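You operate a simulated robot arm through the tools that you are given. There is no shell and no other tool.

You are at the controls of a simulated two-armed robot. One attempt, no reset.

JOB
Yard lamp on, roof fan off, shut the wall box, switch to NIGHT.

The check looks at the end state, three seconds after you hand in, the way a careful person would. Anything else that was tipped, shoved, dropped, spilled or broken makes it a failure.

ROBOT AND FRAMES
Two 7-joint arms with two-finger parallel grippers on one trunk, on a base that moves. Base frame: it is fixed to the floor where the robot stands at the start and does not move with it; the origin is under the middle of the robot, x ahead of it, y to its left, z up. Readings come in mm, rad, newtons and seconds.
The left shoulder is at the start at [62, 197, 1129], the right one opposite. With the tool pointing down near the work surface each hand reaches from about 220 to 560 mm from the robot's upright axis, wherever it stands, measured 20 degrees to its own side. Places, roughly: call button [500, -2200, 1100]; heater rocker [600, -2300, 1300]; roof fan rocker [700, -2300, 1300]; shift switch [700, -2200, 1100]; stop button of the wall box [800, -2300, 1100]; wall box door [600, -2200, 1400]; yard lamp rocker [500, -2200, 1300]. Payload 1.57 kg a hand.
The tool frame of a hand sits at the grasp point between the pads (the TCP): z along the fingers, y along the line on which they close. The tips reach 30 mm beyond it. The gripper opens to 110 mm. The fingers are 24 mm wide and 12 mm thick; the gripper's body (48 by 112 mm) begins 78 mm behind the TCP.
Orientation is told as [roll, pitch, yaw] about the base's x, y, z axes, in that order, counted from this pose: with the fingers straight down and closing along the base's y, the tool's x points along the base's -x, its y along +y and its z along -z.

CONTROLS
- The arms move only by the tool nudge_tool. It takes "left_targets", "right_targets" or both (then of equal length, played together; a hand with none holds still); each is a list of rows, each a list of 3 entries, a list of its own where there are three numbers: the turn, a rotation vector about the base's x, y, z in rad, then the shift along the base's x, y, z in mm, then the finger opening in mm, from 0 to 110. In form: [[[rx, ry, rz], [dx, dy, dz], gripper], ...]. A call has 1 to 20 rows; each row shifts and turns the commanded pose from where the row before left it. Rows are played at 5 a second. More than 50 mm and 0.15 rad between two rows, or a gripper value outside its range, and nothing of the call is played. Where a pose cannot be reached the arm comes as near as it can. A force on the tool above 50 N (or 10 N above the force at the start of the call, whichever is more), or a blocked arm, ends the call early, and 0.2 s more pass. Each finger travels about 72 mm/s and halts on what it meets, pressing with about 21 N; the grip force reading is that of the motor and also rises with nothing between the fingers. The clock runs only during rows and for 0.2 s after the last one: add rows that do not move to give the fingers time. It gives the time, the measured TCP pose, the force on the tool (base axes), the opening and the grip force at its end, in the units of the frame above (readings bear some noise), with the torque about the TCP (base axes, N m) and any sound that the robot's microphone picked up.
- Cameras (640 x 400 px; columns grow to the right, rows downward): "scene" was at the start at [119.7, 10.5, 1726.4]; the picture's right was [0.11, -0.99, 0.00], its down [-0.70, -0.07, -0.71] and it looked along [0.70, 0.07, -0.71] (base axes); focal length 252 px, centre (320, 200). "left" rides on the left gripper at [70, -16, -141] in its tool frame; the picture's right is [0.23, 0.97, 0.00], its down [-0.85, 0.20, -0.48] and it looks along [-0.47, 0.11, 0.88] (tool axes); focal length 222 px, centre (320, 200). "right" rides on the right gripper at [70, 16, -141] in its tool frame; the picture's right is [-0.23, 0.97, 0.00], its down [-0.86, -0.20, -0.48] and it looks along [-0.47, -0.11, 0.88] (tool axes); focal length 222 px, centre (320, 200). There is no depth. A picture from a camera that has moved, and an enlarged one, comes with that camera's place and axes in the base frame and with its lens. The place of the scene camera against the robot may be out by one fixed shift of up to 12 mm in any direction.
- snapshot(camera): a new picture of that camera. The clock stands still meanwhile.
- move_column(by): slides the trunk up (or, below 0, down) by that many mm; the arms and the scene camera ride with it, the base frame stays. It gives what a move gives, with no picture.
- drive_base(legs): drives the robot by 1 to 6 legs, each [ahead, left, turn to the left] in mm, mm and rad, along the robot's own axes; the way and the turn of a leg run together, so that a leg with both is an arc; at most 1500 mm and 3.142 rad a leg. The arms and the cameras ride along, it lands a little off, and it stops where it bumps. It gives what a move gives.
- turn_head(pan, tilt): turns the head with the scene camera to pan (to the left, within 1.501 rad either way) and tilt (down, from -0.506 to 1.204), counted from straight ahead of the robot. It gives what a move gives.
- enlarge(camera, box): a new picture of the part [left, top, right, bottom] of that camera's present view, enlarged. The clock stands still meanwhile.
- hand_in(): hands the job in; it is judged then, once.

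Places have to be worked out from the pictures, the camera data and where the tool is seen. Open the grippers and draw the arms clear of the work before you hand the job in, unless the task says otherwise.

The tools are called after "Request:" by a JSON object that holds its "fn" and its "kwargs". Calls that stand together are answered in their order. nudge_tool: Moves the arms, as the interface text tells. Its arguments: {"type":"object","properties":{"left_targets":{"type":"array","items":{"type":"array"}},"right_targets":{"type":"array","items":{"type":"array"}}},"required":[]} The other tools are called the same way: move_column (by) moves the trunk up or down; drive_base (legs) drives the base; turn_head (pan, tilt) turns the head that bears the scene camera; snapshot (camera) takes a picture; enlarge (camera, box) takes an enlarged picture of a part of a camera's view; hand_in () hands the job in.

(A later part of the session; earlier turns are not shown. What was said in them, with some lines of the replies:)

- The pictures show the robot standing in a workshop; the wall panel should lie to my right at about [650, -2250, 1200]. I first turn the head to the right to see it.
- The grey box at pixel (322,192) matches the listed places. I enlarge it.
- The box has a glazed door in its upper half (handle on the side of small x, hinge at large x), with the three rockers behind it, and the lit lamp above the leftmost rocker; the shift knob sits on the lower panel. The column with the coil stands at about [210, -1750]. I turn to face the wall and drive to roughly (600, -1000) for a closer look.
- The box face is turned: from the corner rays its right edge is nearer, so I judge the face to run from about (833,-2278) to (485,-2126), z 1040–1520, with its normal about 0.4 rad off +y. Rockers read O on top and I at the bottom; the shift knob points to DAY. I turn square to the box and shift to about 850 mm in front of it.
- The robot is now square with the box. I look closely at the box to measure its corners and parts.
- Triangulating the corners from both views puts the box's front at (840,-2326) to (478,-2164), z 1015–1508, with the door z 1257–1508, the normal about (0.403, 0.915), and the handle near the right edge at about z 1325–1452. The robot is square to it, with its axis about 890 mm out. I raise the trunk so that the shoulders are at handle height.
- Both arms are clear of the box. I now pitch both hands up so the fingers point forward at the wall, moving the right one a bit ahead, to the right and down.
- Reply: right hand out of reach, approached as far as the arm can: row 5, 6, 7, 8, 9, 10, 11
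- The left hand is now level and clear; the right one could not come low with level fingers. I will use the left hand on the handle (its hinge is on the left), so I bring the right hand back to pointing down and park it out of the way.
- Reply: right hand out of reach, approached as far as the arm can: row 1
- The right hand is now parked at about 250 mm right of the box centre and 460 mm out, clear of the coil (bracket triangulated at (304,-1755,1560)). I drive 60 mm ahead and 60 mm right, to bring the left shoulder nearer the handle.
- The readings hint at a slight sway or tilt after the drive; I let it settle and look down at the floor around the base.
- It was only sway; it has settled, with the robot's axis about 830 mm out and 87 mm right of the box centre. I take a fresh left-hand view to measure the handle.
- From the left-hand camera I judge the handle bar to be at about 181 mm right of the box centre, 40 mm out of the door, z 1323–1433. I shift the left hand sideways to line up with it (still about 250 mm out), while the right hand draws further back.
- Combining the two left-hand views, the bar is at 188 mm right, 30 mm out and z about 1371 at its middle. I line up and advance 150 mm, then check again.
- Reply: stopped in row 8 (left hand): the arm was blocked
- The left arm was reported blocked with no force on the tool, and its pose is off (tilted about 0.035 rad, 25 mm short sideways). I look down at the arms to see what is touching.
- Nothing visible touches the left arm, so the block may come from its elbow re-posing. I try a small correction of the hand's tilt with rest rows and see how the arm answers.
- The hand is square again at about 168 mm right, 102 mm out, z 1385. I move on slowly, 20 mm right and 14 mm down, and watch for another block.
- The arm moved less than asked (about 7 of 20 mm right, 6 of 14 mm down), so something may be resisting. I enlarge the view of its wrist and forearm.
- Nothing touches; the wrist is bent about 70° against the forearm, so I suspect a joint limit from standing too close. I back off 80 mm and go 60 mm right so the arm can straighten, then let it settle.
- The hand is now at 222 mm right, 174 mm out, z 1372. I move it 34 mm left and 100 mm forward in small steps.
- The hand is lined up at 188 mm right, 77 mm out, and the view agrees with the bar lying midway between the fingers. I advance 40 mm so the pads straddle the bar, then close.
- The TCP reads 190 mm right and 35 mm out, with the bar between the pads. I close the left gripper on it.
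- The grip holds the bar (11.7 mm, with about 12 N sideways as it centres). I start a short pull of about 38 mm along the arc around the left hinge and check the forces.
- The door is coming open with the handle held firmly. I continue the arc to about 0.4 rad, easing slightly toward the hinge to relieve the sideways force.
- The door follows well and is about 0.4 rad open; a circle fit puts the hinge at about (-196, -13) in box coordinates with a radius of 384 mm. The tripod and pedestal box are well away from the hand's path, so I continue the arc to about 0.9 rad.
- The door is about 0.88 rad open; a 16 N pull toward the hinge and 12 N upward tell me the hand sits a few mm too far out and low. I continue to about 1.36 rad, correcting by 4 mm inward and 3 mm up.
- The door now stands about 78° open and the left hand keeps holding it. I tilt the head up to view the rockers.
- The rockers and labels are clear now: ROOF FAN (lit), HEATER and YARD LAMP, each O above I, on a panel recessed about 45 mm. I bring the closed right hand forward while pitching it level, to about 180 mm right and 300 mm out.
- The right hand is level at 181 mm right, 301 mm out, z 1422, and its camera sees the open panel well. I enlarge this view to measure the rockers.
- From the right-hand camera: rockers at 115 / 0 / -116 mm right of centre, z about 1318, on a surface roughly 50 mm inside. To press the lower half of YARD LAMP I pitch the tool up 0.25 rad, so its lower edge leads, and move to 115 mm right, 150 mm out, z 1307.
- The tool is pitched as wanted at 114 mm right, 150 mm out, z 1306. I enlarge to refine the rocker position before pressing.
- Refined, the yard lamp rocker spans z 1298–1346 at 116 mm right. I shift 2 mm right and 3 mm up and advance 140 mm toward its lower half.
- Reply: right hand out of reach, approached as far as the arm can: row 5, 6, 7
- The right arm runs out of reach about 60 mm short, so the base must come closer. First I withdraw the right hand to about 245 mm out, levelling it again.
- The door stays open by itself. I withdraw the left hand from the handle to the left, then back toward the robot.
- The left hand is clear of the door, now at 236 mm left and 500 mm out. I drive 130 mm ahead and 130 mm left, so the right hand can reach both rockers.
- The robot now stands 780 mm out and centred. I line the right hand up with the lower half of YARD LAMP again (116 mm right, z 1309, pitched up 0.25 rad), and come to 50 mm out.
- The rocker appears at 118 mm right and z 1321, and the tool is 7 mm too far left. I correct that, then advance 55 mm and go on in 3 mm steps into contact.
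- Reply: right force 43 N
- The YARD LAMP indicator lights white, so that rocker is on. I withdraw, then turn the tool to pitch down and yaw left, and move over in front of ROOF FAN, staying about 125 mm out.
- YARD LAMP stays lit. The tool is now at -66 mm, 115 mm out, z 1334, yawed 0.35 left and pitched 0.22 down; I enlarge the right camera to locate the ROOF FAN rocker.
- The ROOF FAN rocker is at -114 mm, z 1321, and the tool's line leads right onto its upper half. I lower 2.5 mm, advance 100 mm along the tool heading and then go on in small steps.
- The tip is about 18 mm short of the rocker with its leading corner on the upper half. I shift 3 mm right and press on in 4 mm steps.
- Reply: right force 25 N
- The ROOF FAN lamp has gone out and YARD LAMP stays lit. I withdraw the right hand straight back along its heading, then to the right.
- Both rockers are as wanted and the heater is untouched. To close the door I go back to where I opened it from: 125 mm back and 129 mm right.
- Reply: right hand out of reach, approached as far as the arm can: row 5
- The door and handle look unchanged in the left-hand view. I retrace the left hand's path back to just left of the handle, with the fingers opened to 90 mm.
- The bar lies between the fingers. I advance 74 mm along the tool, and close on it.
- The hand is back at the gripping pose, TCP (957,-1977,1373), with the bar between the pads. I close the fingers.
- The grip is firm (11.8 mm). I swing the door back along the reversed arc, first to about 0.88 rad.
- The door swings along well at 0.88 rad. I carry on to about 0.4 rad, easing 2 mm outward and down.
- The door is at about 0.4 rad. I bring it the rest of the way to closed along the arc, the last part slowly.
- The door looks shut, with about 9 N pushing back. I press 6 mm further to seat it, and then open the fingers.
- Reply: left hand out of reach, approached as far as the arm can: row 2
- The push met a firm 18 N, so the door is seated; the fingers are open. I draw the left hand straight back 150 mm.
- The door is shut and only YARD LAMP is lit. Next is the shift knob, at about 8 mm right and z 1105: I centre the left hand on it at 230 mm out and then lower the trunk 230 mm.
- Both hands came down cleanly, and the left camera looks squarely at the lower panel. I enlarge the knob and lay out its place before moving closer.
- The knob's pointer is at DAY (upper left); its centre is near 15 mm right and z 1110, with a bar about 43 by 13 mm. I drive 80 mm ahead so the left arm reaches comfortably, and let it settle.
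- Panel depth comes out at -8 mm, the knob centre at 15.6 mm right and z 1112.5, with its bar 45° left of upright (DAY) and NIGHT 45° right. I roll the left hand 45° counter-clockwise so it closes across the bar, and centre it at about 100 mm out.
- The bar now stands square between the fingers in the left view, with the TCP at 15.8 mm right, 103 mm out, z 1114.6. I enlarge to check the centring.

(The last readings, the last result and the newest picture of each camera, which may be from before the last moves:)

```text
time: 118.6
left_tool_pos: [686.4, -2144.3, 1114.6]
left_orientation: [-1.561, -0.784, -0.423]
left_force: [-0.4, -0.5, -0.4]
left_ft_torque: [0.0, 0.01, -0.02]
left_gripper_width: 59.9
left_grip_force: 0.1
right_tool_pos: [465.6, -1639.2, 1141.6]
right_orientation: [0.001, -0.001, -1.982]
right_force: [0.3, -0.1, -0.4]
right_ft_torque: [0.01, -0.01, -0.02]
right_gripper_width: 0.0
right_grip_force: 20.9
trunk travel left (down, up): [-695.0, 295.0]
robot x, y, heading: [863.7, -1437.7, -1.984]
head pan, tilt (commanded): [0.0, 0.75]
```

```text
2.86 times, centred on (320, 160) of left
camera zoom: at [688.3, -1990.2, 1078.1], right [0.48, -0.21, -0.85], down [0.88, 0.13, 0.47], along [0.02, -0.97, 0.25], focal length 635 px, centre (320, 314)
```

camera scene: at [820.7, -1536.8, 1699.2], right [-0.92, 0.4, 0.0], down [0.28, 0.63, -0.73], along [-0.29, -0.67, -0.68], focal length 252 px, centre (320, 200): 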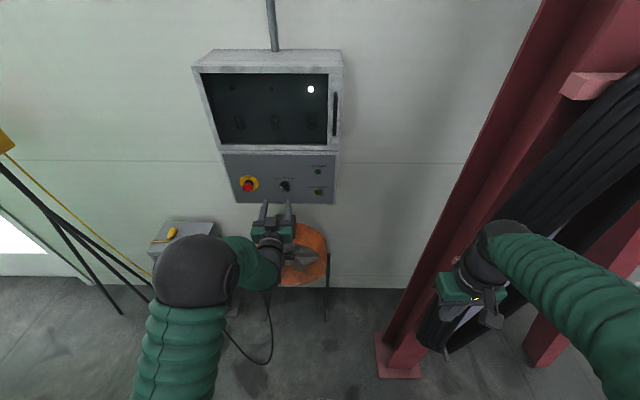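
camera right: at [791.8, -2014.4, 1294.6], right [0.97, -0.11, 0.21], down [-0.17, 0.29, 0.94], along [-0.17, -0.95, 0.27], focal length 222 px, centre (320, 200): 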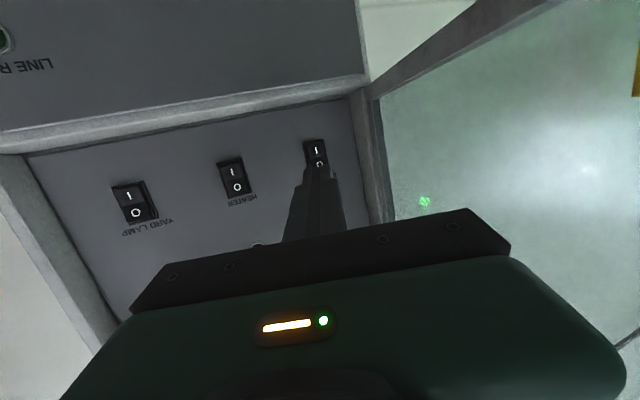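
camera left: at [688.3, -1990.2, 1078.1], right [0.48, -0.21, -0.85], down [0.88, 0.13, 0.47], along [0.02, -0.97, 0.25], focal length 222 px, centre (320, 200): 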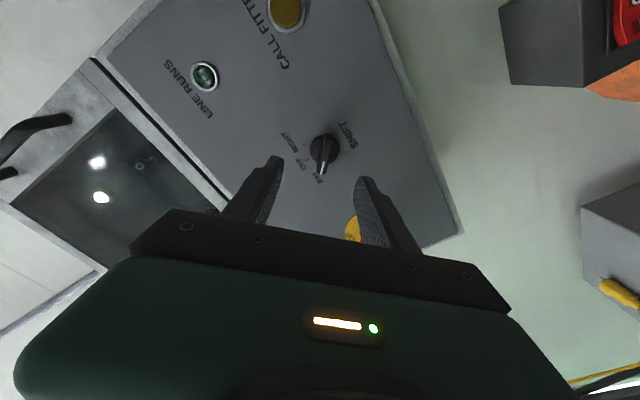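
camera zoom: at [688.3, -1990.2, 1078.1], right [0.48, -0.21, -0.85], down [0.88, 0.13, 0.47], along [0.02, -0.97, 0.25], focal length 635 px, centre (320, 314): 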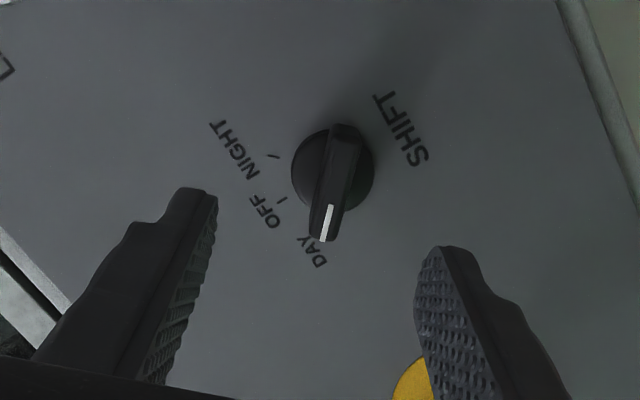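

The bar centre appears about 2 mm left of and 6 mm below the tool axis. I correct that and advance 45 mm, leaving the tips just in front of the knob.

Request:
{"fn": "nudge_tool", "kwargs": {"left_targets": [[[0, 0, 0], [1.8, -0.8, -6], 60], [[0, 0, 0], [-6.05, -13.7, 0], 60], [[0, 0, 0], [-6.05, -13.7, 0], 60], [[0, 0, 0], [-6.05, -13.7, 0], 60], [[0, 0, 0], [0, 0, 0], 60], [[0, 0, 0], [0, 0, 0], 60]]}}

Request:
{"fn": "enlarge", "kwargs": {"camera": "left", "box": [240, 90, 400, 230]}}

Request:
{"fn": "enlarge", "kwargs": {"camera": "scene", "box": [220, 140, 360, 250]}}

```text
time: 120.0
left_tool_pos: [671.8, -2186.8, 1105.9]
left_orientation: [-1.562, -0.785, -0.422]
left_force: [-0.3, -0.1, 0.6]
left_ft_torque: [-0.02, -0.01, 0.0]
left_gripper_width: 60.1
left_grip_force: 0.1
right_tool_pos: [465.8, -1638.5, 1141.9]
right_orientation: [0.002, -0.002, -1.982]
right_force: [0.0, 0.2, 0.1]
right_ft_torque: [0.03, -0.01, 0.03]
right_gripper_width: 0.1
right_grip_force: 21.3
trunk travel left (down, up): [-695.0, 295.0]
robot x, y, heading: [863.3, -1428.6, -1.984]
head pan, tilt (commanded): [0.0, 0.75]
```

```text
2.86 times, centred on (320, 160) of left
camera zoom: at [672.6, -2032.0, 1070.8], right [0.48, -0.21, -0.85], down [0.88, 0.13, 0.47], along [0.02, -0.97, 0.25], focal length 635 px, centre (320, 314)
```

zoom: 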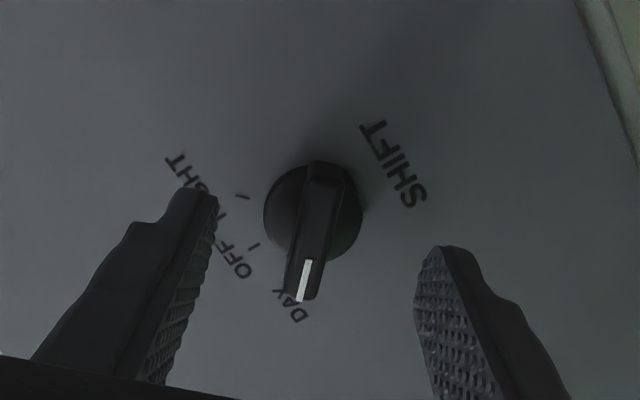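

```text
3.64 times, centred on (290, 195) of scene
camera zoom: at [820.8, -1537.1, 1699.2], right [-0.92, 0.4, 0.0], down [0.28, 0.63, -0.73], along [-0.29, -0.67, -0.68], focal length 916 px, centre (429, 218)
```

zoom: 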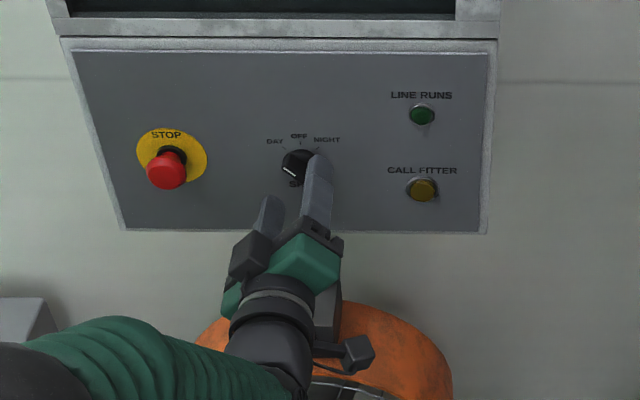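

The bar is now within 1–2 mm of the tool axis. I trim that and advance 26 mm so the tips sit beside the bar, just short of the panel.

Request:
{"fn": "nudge_tool", "kwargs": {"left_targets": [[[0, 0, 0], [-0.9, 0.4, 1.5], 60], [[0, 0, 0], [-3.5, -7.9, 0], 60], [[0, 0, 0], [-3.5, -7.9, 0], 60], [[0, 0, 0], [-3.5, -7.9, 0], 60], [[0, 0, 0], [0, 0, 0], 60], [[0, 0, 0], [0, 0, 0], 60]]}}

Request:
{"fn": "enlarge", "kwargs": {"camera": "left", "box": [240, 110, 400, 250]}}

Request:
{"fn": "enlarge", "kwargs": {"camera": "scene", "box": [220, 140, 360, 250]}}

```text
time: 121.4
left_tool_pos: [660.4, -2209.2, 1107.6]
left_orientation: [-1.563, -0.783, -0.424]
left_force: [-0.6, -0.6, 0.7]
left_ft_torque: [-0.06, 0.02, 0.0]
left_gripper_width: 60.0
left_grip_force: 0.2
right_tool_pos: [465.3, -1639.0, 1142.6]
right_orientation: [0.002, -0.001, -1.982]
right_force: [1.5, -0.4, 0.3]
right_ft_torque: [-0.01, -0.01, 0.01]
right_gripper_width: 0.1
right_grip_force: 20.9
trunk travel left (down, up): [-695.0, 295.0]
robot x, y, heading: [863.4, -1430.3, -1.986]
head pan, tilt (commanded): [0.0, 0.75]
```

```text
2.86 times, centred on (320, 180) of left
camera zoom: at [661.6, -2055.4, 1072.5], right [0.48, -0.21, -0.85], down [0.87, 0.13, 0.47], along [0.02, -0.97, 0.25], focal length 635 px, centre (320, 257)
```

zoom: 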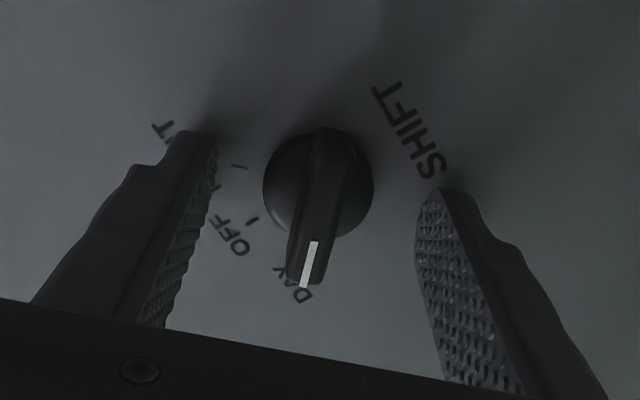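

```text
3.64 times, centred on (290, 195) of scene
camera zoom: at [820.7, -1537.3, 1699.2], right [-0.92, 0.4, 0.0], down [0.28, 0.63, -0.73], along [-0.29, -0.67, -0.68], focal length 916 px, centre (429, 218)
```

zoom: 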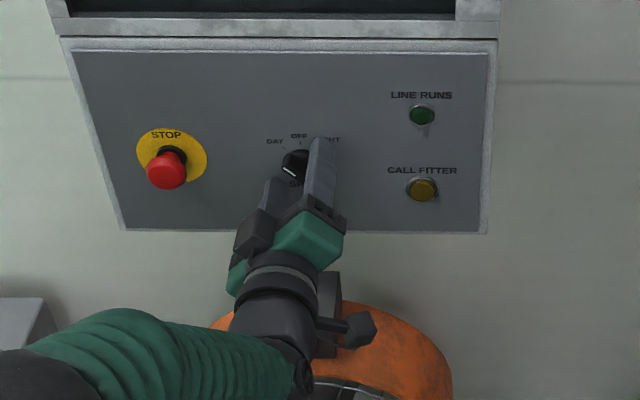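

The bar is centred (predicted and seen pixels agree within 3 px), with the tips about 14 mm beyond its front. I close the fingers on the bar.

Request:
{"fn": "nudge_tool", "kwargs": {"left_targets": [[[0, 0, 0], [0, 0, 0], 40], [[0, 0, 0], [0, 0, 0], 20], [[0, 0, 0], [0, 0, 0], 5], [[0, 0, 0], [0, 0, 0], 0], [[0, 0, 0], [0, 0, 0], 0]]}}

Request:
{"fn": "enlarge", "kwargs": {"camera": "left", "box": [240, 110, 400, 250]}}

```text
time: 122.6
left_tool_pos: [659.8, -2208.8, 1108.3]
left_orientation: [-1.563, -0.783, -0.422]
left_force: [-1.4, -2.0, 2.6]
left_ft_torque: [0.04, -0.02, -0.4]
left_gripper_width: 31.4
left_grip_force: 40.3
right_tool_pos: [466.1, -1638.6, 1141.9]
right_orientation: [0.002, -0.002, -1.982]
right_force: [-0.4, 0.6, -0.2]
right_ft_torque: [-0.04, 0.0, -0.01]
right_gripper_width: 0.1
right_grip_force: 21.0
trunk travel left (down, up): [-695.0, 295.0]
robot x, y, heading: [864.7, -1432.8, -1.987]
head pan, tilt (commanded): [0.0, 0.75]
```

```text
2.86 times, centred on (320, 180) of left
camera zoom: at [661.1, -2055.2, 1072.9], right [0.48, -0.21, -0.85], down [0.88, 0.13, 0.47], along [0.02, -0.97, 0.25], focal length 635 px, centre (320, 257)
```

zoom: 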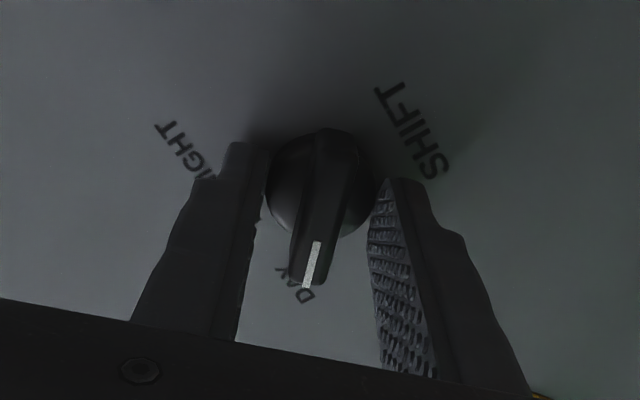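

The fingers stopped at 31.4 mm, so they hold the knob's round base rather than its bar. I open, back off 7 mm, and close again to catch only the bar.

Request:
{"fn": "nudge_tool", "kwargs": {"left_targets": [[[0, 0, 0], [0, 0, 0], 45], [[0, 0, 0], [0, 0, 0], 55], [[0, 0, 0], [1.4, 3.2, 0], 55], [[0, 0, 0], [1.4, 3.2, 0], 55], [[0, 0, 0], [0, 0, 0], 55], [[0, 0, 0], [0, 0, 0], 30], [[0, 0, 0], [0, 0, 0], 10], [[0, 0, 0], [0, 0, 0], 0], [[0, 0, 0], [0, 0, 0], 0], [[0, 0, 0], [0, 0, 0], 0]]}}

Request:
{"fn": "enlarge", "kwargs": {"camera": "left", "box": [240, 110, 400, 250]}}

```text
time: 124.8
left_tool_pos: [662.6, -2202.7, 1107.6]
left_orientation: [-1.563, -0.784, -0.423]
left_force: [-0.8, -0.6, 1.3]
left_ft_torque: [-0.26, 0.13, -0.46]
left_gripper_width: 10.8
left_grip_force: 28.4
right_tool_pos: [465.8, -1639.9, 1141.1]
right_orientation: [0.001, -0.002, -1.983]
right_force: [-0.2, 0.1, 0.0]
right_ft_torque: [0.01, 0.01, -0.02]
right_gripper_width: 0.0
right_grip_force: 20.9
trunk travel left (down, up): [-695.0, 295.0]
robot x, y, heading: [862.4, -1434.0, -1.979]
head pan, tilt (commanded): [0.0, 0.75]
```

```text
2.86 times, centred on (320, 180) of left
camera zoom: at [664.0, -2048.9, 1072.8], right [0.48, -0.21, -0.85], down [0.88, 0.13, 0.47], along [0.02, -0.97, 0.25], focal length 635 px, centre (320, 257)
```

zoom: 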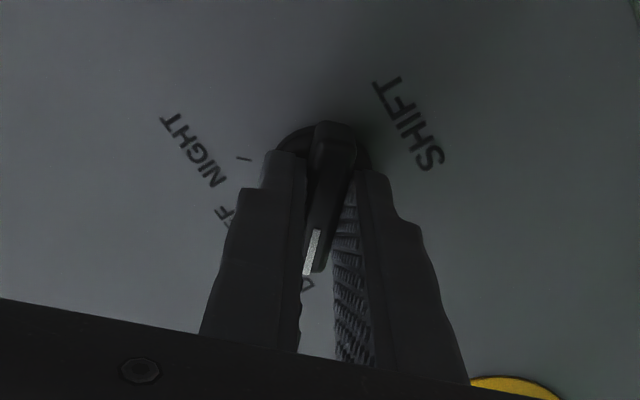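

The fingers now hold the bar (10.8 mm). I turn the hand clockwise about the knob axis by 45°, to OFF, and check.

Request:
{"fn": "nudge_tool", "kwargs": {"left_targets": [[[-0.0528, -0.1199, 0], [0, 0, 0], 0], [[-0.0528, -0.1199, 0], [0, 0, 0], 0], [[-0.0528, -0.1199, 0], [0, 0, 0], 0], [[-0.0528, -0.1199, 0], [0, 0, 0], 0], [[-0.0528, -0.1199, 0], [0, 0, 0], 0], [[-0.0528, -0.1199, 0], [0, 0, 0], 0], [[0, 0, 0], [0, 0, 0], 0]]}}

Request:
{"fn": "enlarge", "kwargs": {"camera": "left", "box": [240, 110, 400, 250]}}

```text
time: 126.4
left_tool_pos: [661.7, -2203.0, 1108.8]
left_orientation: [0.443, -1.566, -2.427]
left_force: [-3.5, -2.9, 5.5]
left_ft_torque: [-0.57, 0.27, -0.54]
left_gripper_width: 11.2
left_grip_force: 28.3
right_tool_pos: [465.8, -1639.6, 1142.1]
right_orientation: [0.002, -0.004, -1.983]
right_force: [-0.5, 0.5, 0.3]
right_ft_torque: [-0.03, 0.02, 0.0]
right_gripper_width: 0.0
right_grip_force: 20.7
trunk travel left (down, up): [-695.0, 295.0]
robot x, y, heading: [863.1, -1429.3, -1.985]
head pan, tilt (commanded): [0.0, 0.75]
```

```text
2.86 times, centred on (320, 180) of left
camera zoom: at [703.6, -2066.3, 1040.9], right [0.89, -0.39, -0.23], down [0.37, 0.36, 0.86], along [-0.25, -0.85, 0.46], focal length 635 px, centre (320, 257)
```

zoom: 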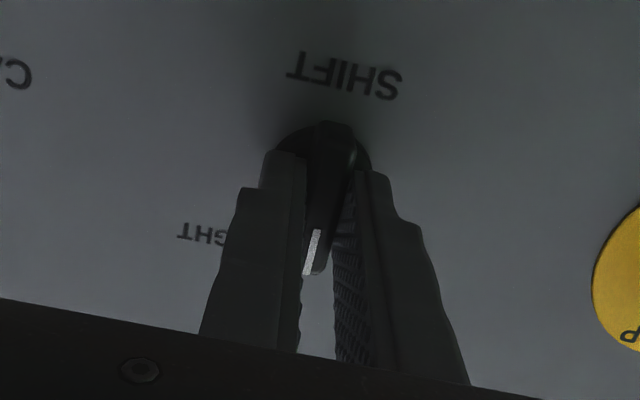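

The knob followed to OFF. I turn another 45° clockwise to NIGHT, with a touch more to seat it.

Request:
{"fn": "nudge_tool", "kwargs": {"left_targets": [[[-0.0528, -0.1199, 0], [0, 0, 0], 0], [[-0.0528, -0.1199, 0], [0, 0, 0], 0], [[-0.0528, -0.1199, 0], [0, 0, 0], 0], [[-0.0528, -0.1199, 0], [0, 0, 0], 0], [[-0.0528, -0.1199, 0], [0, 0, 0], 0], [[-0.0528, -0.1199, 0], [0, 0, 0], 0], [[-0.02, -0.0455, 0], [0, 0, 0], 0], [[0, 0, 0], [0, 0, 0], 0], [[0, 0, 0], [0, 0, 0], 0]]}}

Request:
{"fn": "enlarge", "kwargs": {"camera": "left", "box": [240, 110, 400, 250]}}

Request:
{"fn": "enlarge", "kwargs": {"camera": "scene", "box": [220, 140, 360, 250]}}

```text
time: 128.4
left_tool_pos: [661.7, -2203.0, 1107.4]
left_orientation: [1.568, -0.734, 2.734]
left_force: [-7.1, -2.6, 5.4]
left_ft_torque: [0.73, 0.5, -0.23]
left_gripper_width: 11.8
left_grip_force: 29.0
right_tool_pos: [463.7, -1639.3, 1141.8]
right_orientation: [0.002, -0.002, -1.983]
right_force: [-0.1, -0.3, 0.5]
right_ft_torque: [-0.01, 0.02, -0.03]
right_gripper_width: 0.1
right_grip_force: 20.8
trunk travel left (down, up): [-695.0, 295.0]
robot x, y, heading: [863.6, -1434.4, -1.987]
head pan, tilt (commanded): [0.0, 0.75]
```

```text
2.86 times, centred on (320, 180) of left
camera zoom: at [754.9, -2088.8, 1050.9], right [0.75, -0.33, 0.57], down [-0.27, 0.64, 0.72], along [-0.6, -0.7, 0.39], focal length 635 px, centre (320, 257)
```

zoom: 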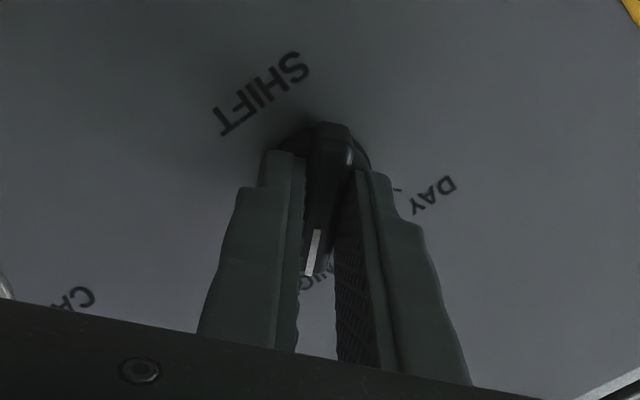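

```text
3.64 times, centred on (290, 195) of scene
camera zoom: at [818.0, -1536.1, 1699.2], right [-0.92, 0.4, 0.0], down [0.28, 0.62, -0.73], along [-0.29, -0.67, -0.68], focal length 916 px, centre (429, 218)
```

zoom: 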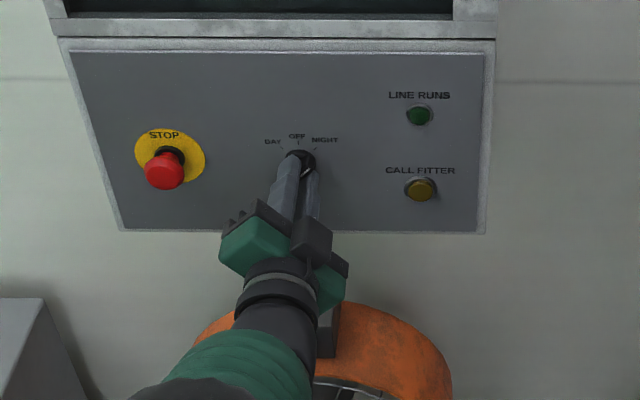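

The pointer aims at NIGHT and the torque (0.75 N m) says it is against its stop. I open the fingers and draw straight back.

Request:
{"fn": "nudge_tool", "kwargs": {"left_targets": [[[0, 0, 0], [0, 0, 0], 25], [[0, 0, 0], [0, 0, 0], 50], [[0, 0, 0], [0, 0, 0], 55], [[0, 0, 0], [4, 9.2, 0], 55], [[0, 0, 0], [8.1, 18.3, 0], 55], [[0, 0, 0], [12.1, 27.5, 0], 55], [[0, 0, 0], [12.1, 27.5, 0], 55], [[0, 0, 0], [12.1, 27.5, 0], 55], [[0, 0, 0], [0, 0, 0], 55], [[0, 0, 0], [0, 0, 0], 55]]}}

Request:
{"fn": "enlarge", "kwargs": {"camera": "scene", "box": [220, 140, 360, 250]}}

Request:
{"fn": "snapshot", "kwargs": {"camera": "left"}}

```text
time: 130.6
left_tool_pos: [710.1, -2092.4, 1108.2]
left_orientation: [1.567, -0.734, 2.733]
left_force: [0.2, 0.5, -0.4]
left_ft_torque: [-0.01, -0.02, 0.04]
left_gripper_width: 55.1
left_grip_force: 0.1
right_tool_pos: [465.7, -1639.3, 1142.1]
right_orientation: [0.002, 0.0, -1.982]
right_force: [0.1, -1.2, 0.5]
right_ft_torque: [0.0, 0.02, -0.02]
right_gripper_width: 0.0
right_grip_force: 20.6
trunk travel left (down, up): [-695.0, 295.0]
robot x, y, heading: [862.0, -1427.7, -1.985]
head pan, tilt (commanded): [0.0, 0.75]
```

```text
3.64 times, centred on (290, 195) of scene
camera zoom: at [820.4, -1536.8, 1699.2], right [-0.92, 0.4, 0.0], down [0.28, 0.63, -0.73], along [-0.29, -0.67, -0.68], focal length 916 px, centre (429, 218)
```

zoom: 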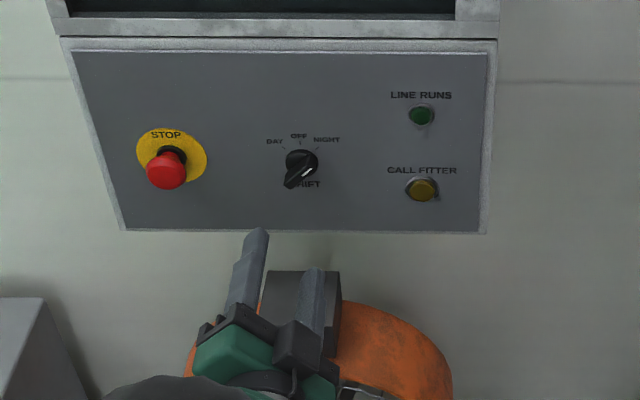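

```text
taken
camera left: at [804.5, -1979.6, 1050.9], right [0.75, -0.33, 0.57], down [-0.27, 0.64, 0.72], along [-0.6, -0.7, 0.39], focal length 222 px, centre (320, 200)
```

left: 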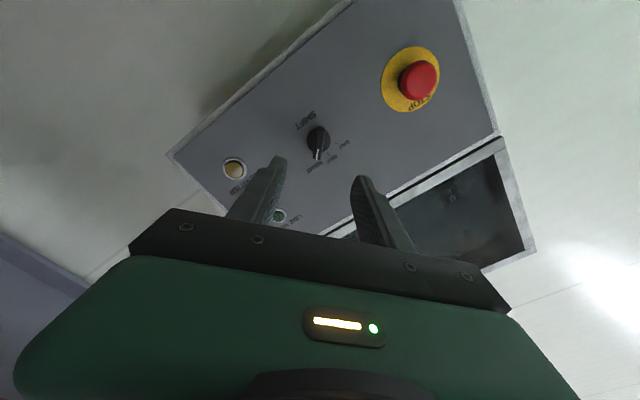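

The knob's bar now slants the other way. I enlarge the left view to confirm the pointer stands on the NIGHT tick, and look at the whole box again.

Request:
{"fn": "enlarge", "kwargs": {"camera": "left", "box": [260, 90, 380, 190]}}

Request:
{"fn": "enlarge", "kwargs": {"camera": "scene", "box": [180, 30, 370, 215]}}

```text
4.00 times, centred on (320, 140) of left
camera zoom: at [804.5, -1979.6, 1050.9], right [0.75, -0.33, 0.57], down [-0.27, 0.64, 0.72], along [-0.6, -0.7, 0.39], focal length 888 px, centre (320, 440)
```

zoom: 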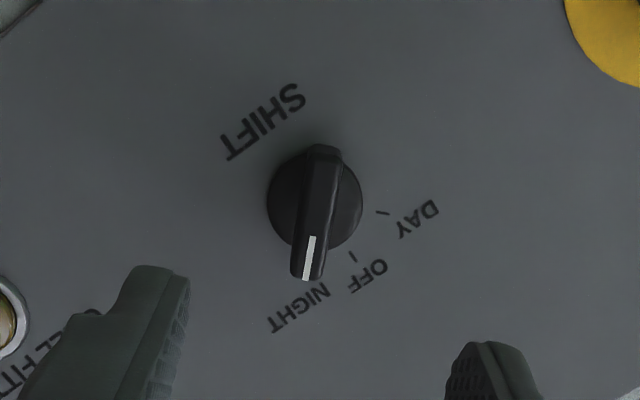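

```text
2.16 times, centred on (275, 122) of scene
camera zoom: at [820.4, -1536.8, 1699.2], right [-0.92, 0.4, 0.0], down [0.28, 0.63, -0.73], along [-0.29, -0.67, -0.68], focal length 545 px, centre (417, 368)
```

zoom: 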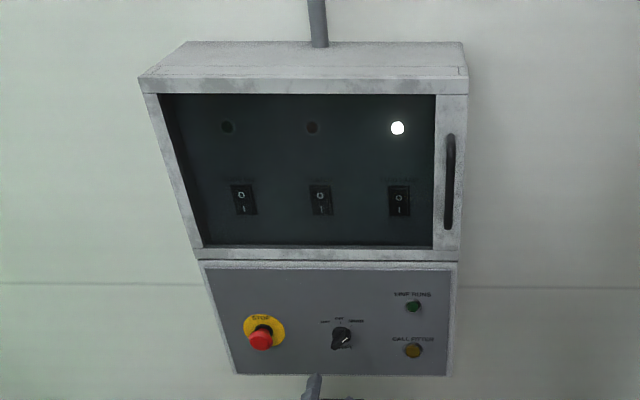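

The pointer stands on NIGHT, the door is shut, and only YARD LAMP is lit. I back the robot 200 mm away and then open both grippers.

Request:
{"fn": "drive_base", "kwargs": {"legs": [[-200, 0, 0]]}}

Request:
{"fn": "nudge_tool", "kwargs": {"left_targets": [[[0, 0, 0], [0, 0, 0], 80], [[0, 0, 0], [0, 0, 0], 110], [[0, 0, 0], [0, 0, 0], 110], [[0, 0, 0], [0, 0, 0], 110], [[0, 0, 0], [0, 0, 0], 110], [[0, 0, 0], [0, 0, 0], 110], [[0, 0, 0], [0, 0, 0], 110], [[0, 0, 0], [0, 0, 0], 110]], "right_targets": [[[0, 0, 0], [0, 0, 0], 40], [[0, 0, 0], [0, 0, 0], 80], [[0, 0, 0], [0, 0, 0], 110], [[0, 0, 0], [0, 0, 0], 110], [[0, 0, 0], [0, 0, 0], 110], [[0, 0, 0], [0, 0, 0], 110], [[0, 0, 0], [0, 0, 0], 110], [[0, 0, 0], [0, 0, 0], 110]]}}

Request:
{"fn": "turn_head", "kwargs": {"pan": 0.0, "tilt": 0.5}}

Request:
{"fn": "snapshot", "kwargs": {"camera": "scene"}}

Request:
{"fn": "enlarge", "kwargs": {"camera": "scene", "box": [220, 80, 400, 260]}}

```text
time: 132.2
left_tool_pos: [790.6, -1912.9, 1107.1]
left_orientation: [1.564, -0.732, 2.734]
left_force: [1.0, -0.3, -0.3]
left_ft_torque: [0.02, 0.0, 0.0]
left_gripper_width: 55.1
left_grip_force: 0.1
right_tool_pos: [544.5, -1459.8, 1140.6]
right_orientation: [0.002, 0.0, -1.984]
right_force: [0.3, 0.1, 0.7]
right_ft_torque: [0.02, 0.04, 0.03]
right_gripper_width: 0.1
right_grip_force: 20.7
trunk travel left (down, up): [-695.0, 295.0]
robot x, y, heading: [945.0, -1248.7, -1.987]
head pan, tilt (commanded): [0.0, 0.75]
```

```text
time: 134.0
left_tool_pos: [791.4, -1909.6, 1107.6]
left_orientation: [1.569, -0.735, 2.733]
left_force: [0.0, 0.0, 0.2]
left_ft_torque: [0.0, 0.03, 0.01]
left_gripper_width: 110.2
left_grip_force: 0.1
right_tool_pos: [546.0, -1454.9, 1142.5]
right_orientation: [0.002, -0.002, -1.983]
right_force: [0.0, -1.0, -0.4]
right_ft_torque: [-0.01, 0.02, 0.01]
right_gripper_width: 109.7
right_grip_force: 0.1
trunk travel left (down, up): [-695.0, 295.0]
robot x, y, heading: [944.1, -1254.5, -1.987]
head pan, tilt (commanded): [0.0, 0.75]
```

```text
time: 134.8
left_tool_pos: [791.3, -1909.5, 1108.5]
left_orientation: [1.569, -0.736, 2.732]
left_force: [-0.6, 0.6, 0.0]
left_ft_torque: [-0.03, 0.01, 0.02]
left_gripper_width: 110.0
left_grip_force: 0.1
right_tool_pos: [545.9, -1454.6, 1142.1]
right_orientation: [0.001, -0.002, -1.984]
right_force: [0.0, -0.1, -0.9]
right_ft_torque: [-0.02, -0.02, -0.02]
right_gripper_width: 110.0
right_grip_force: 0.0
trunk travel left (down, up): [-695.0, 295.0]
robot x, y, heading: [944.1, -1249.3, -1.988]
head pan, tilt (commanded): [0.0, 0.499]
```

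```text
taken
camera scene: at [897.8, -1361.0, 1721.1], right [-0.91, 0.4, 0.0], down [0.19, 0.44, -0.88], along [-0.35, -0.8, -0.48], focal length 252 px, centre (320, 200)
```

scene: 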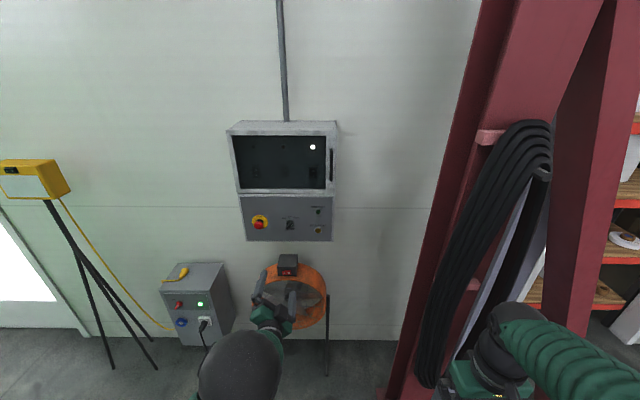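

```text
2.22 times, centred on (310, 170) of scene
camera zoom: at [897.8, -1361.0, 1721.1], right [-0.91, 0.4, 0.0], down [0.19, 0.44, -0.88], along [-0.35, -0.8, -0.48], focal length 560 px, centre (342, 267)
```

zoom: 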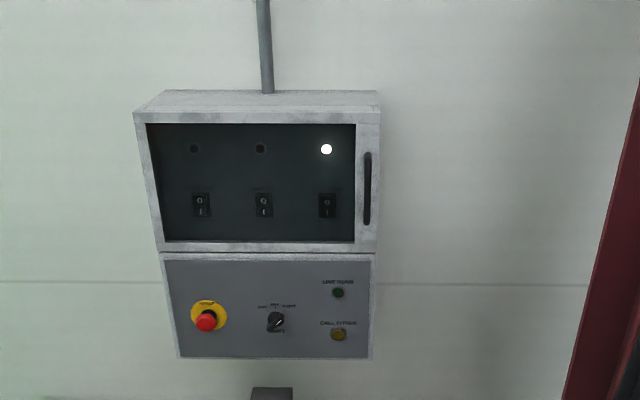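

The box is shut flush, YARD LAMP is lit, ROOF FAN and HEATER are dark, and SHIFT is on NIGHT; nothing else was moved. Both grippers are open and well clear, so I hand the job in.

Request:
{"fn": "hand_in", "kwargs": {}}

```text
The job is handed in.
```

The job is done and handed in. The result of the check isn't known yet.

- **Yard lamp:** on. I pressed the lower half of its rocker and its lamp lit white.
- **Roof fan:** off. I pressed the upper half of its rocker and its lamp went out.
- **Wall box:** shut. I closed the door by its handle and pressed until it was firmly seated; it looks flush in the last picture.
- **Shift switch:** on NIGHT. The pointer sits on the NIGHT mark, and I turned it until it met its stop.

The heater rocker, the stop button and the call button were not touched, and nothing else looks moved in the last pictures. Before handing in, I backed the robot about 200 mm away and opened both grippers, clear of the box.
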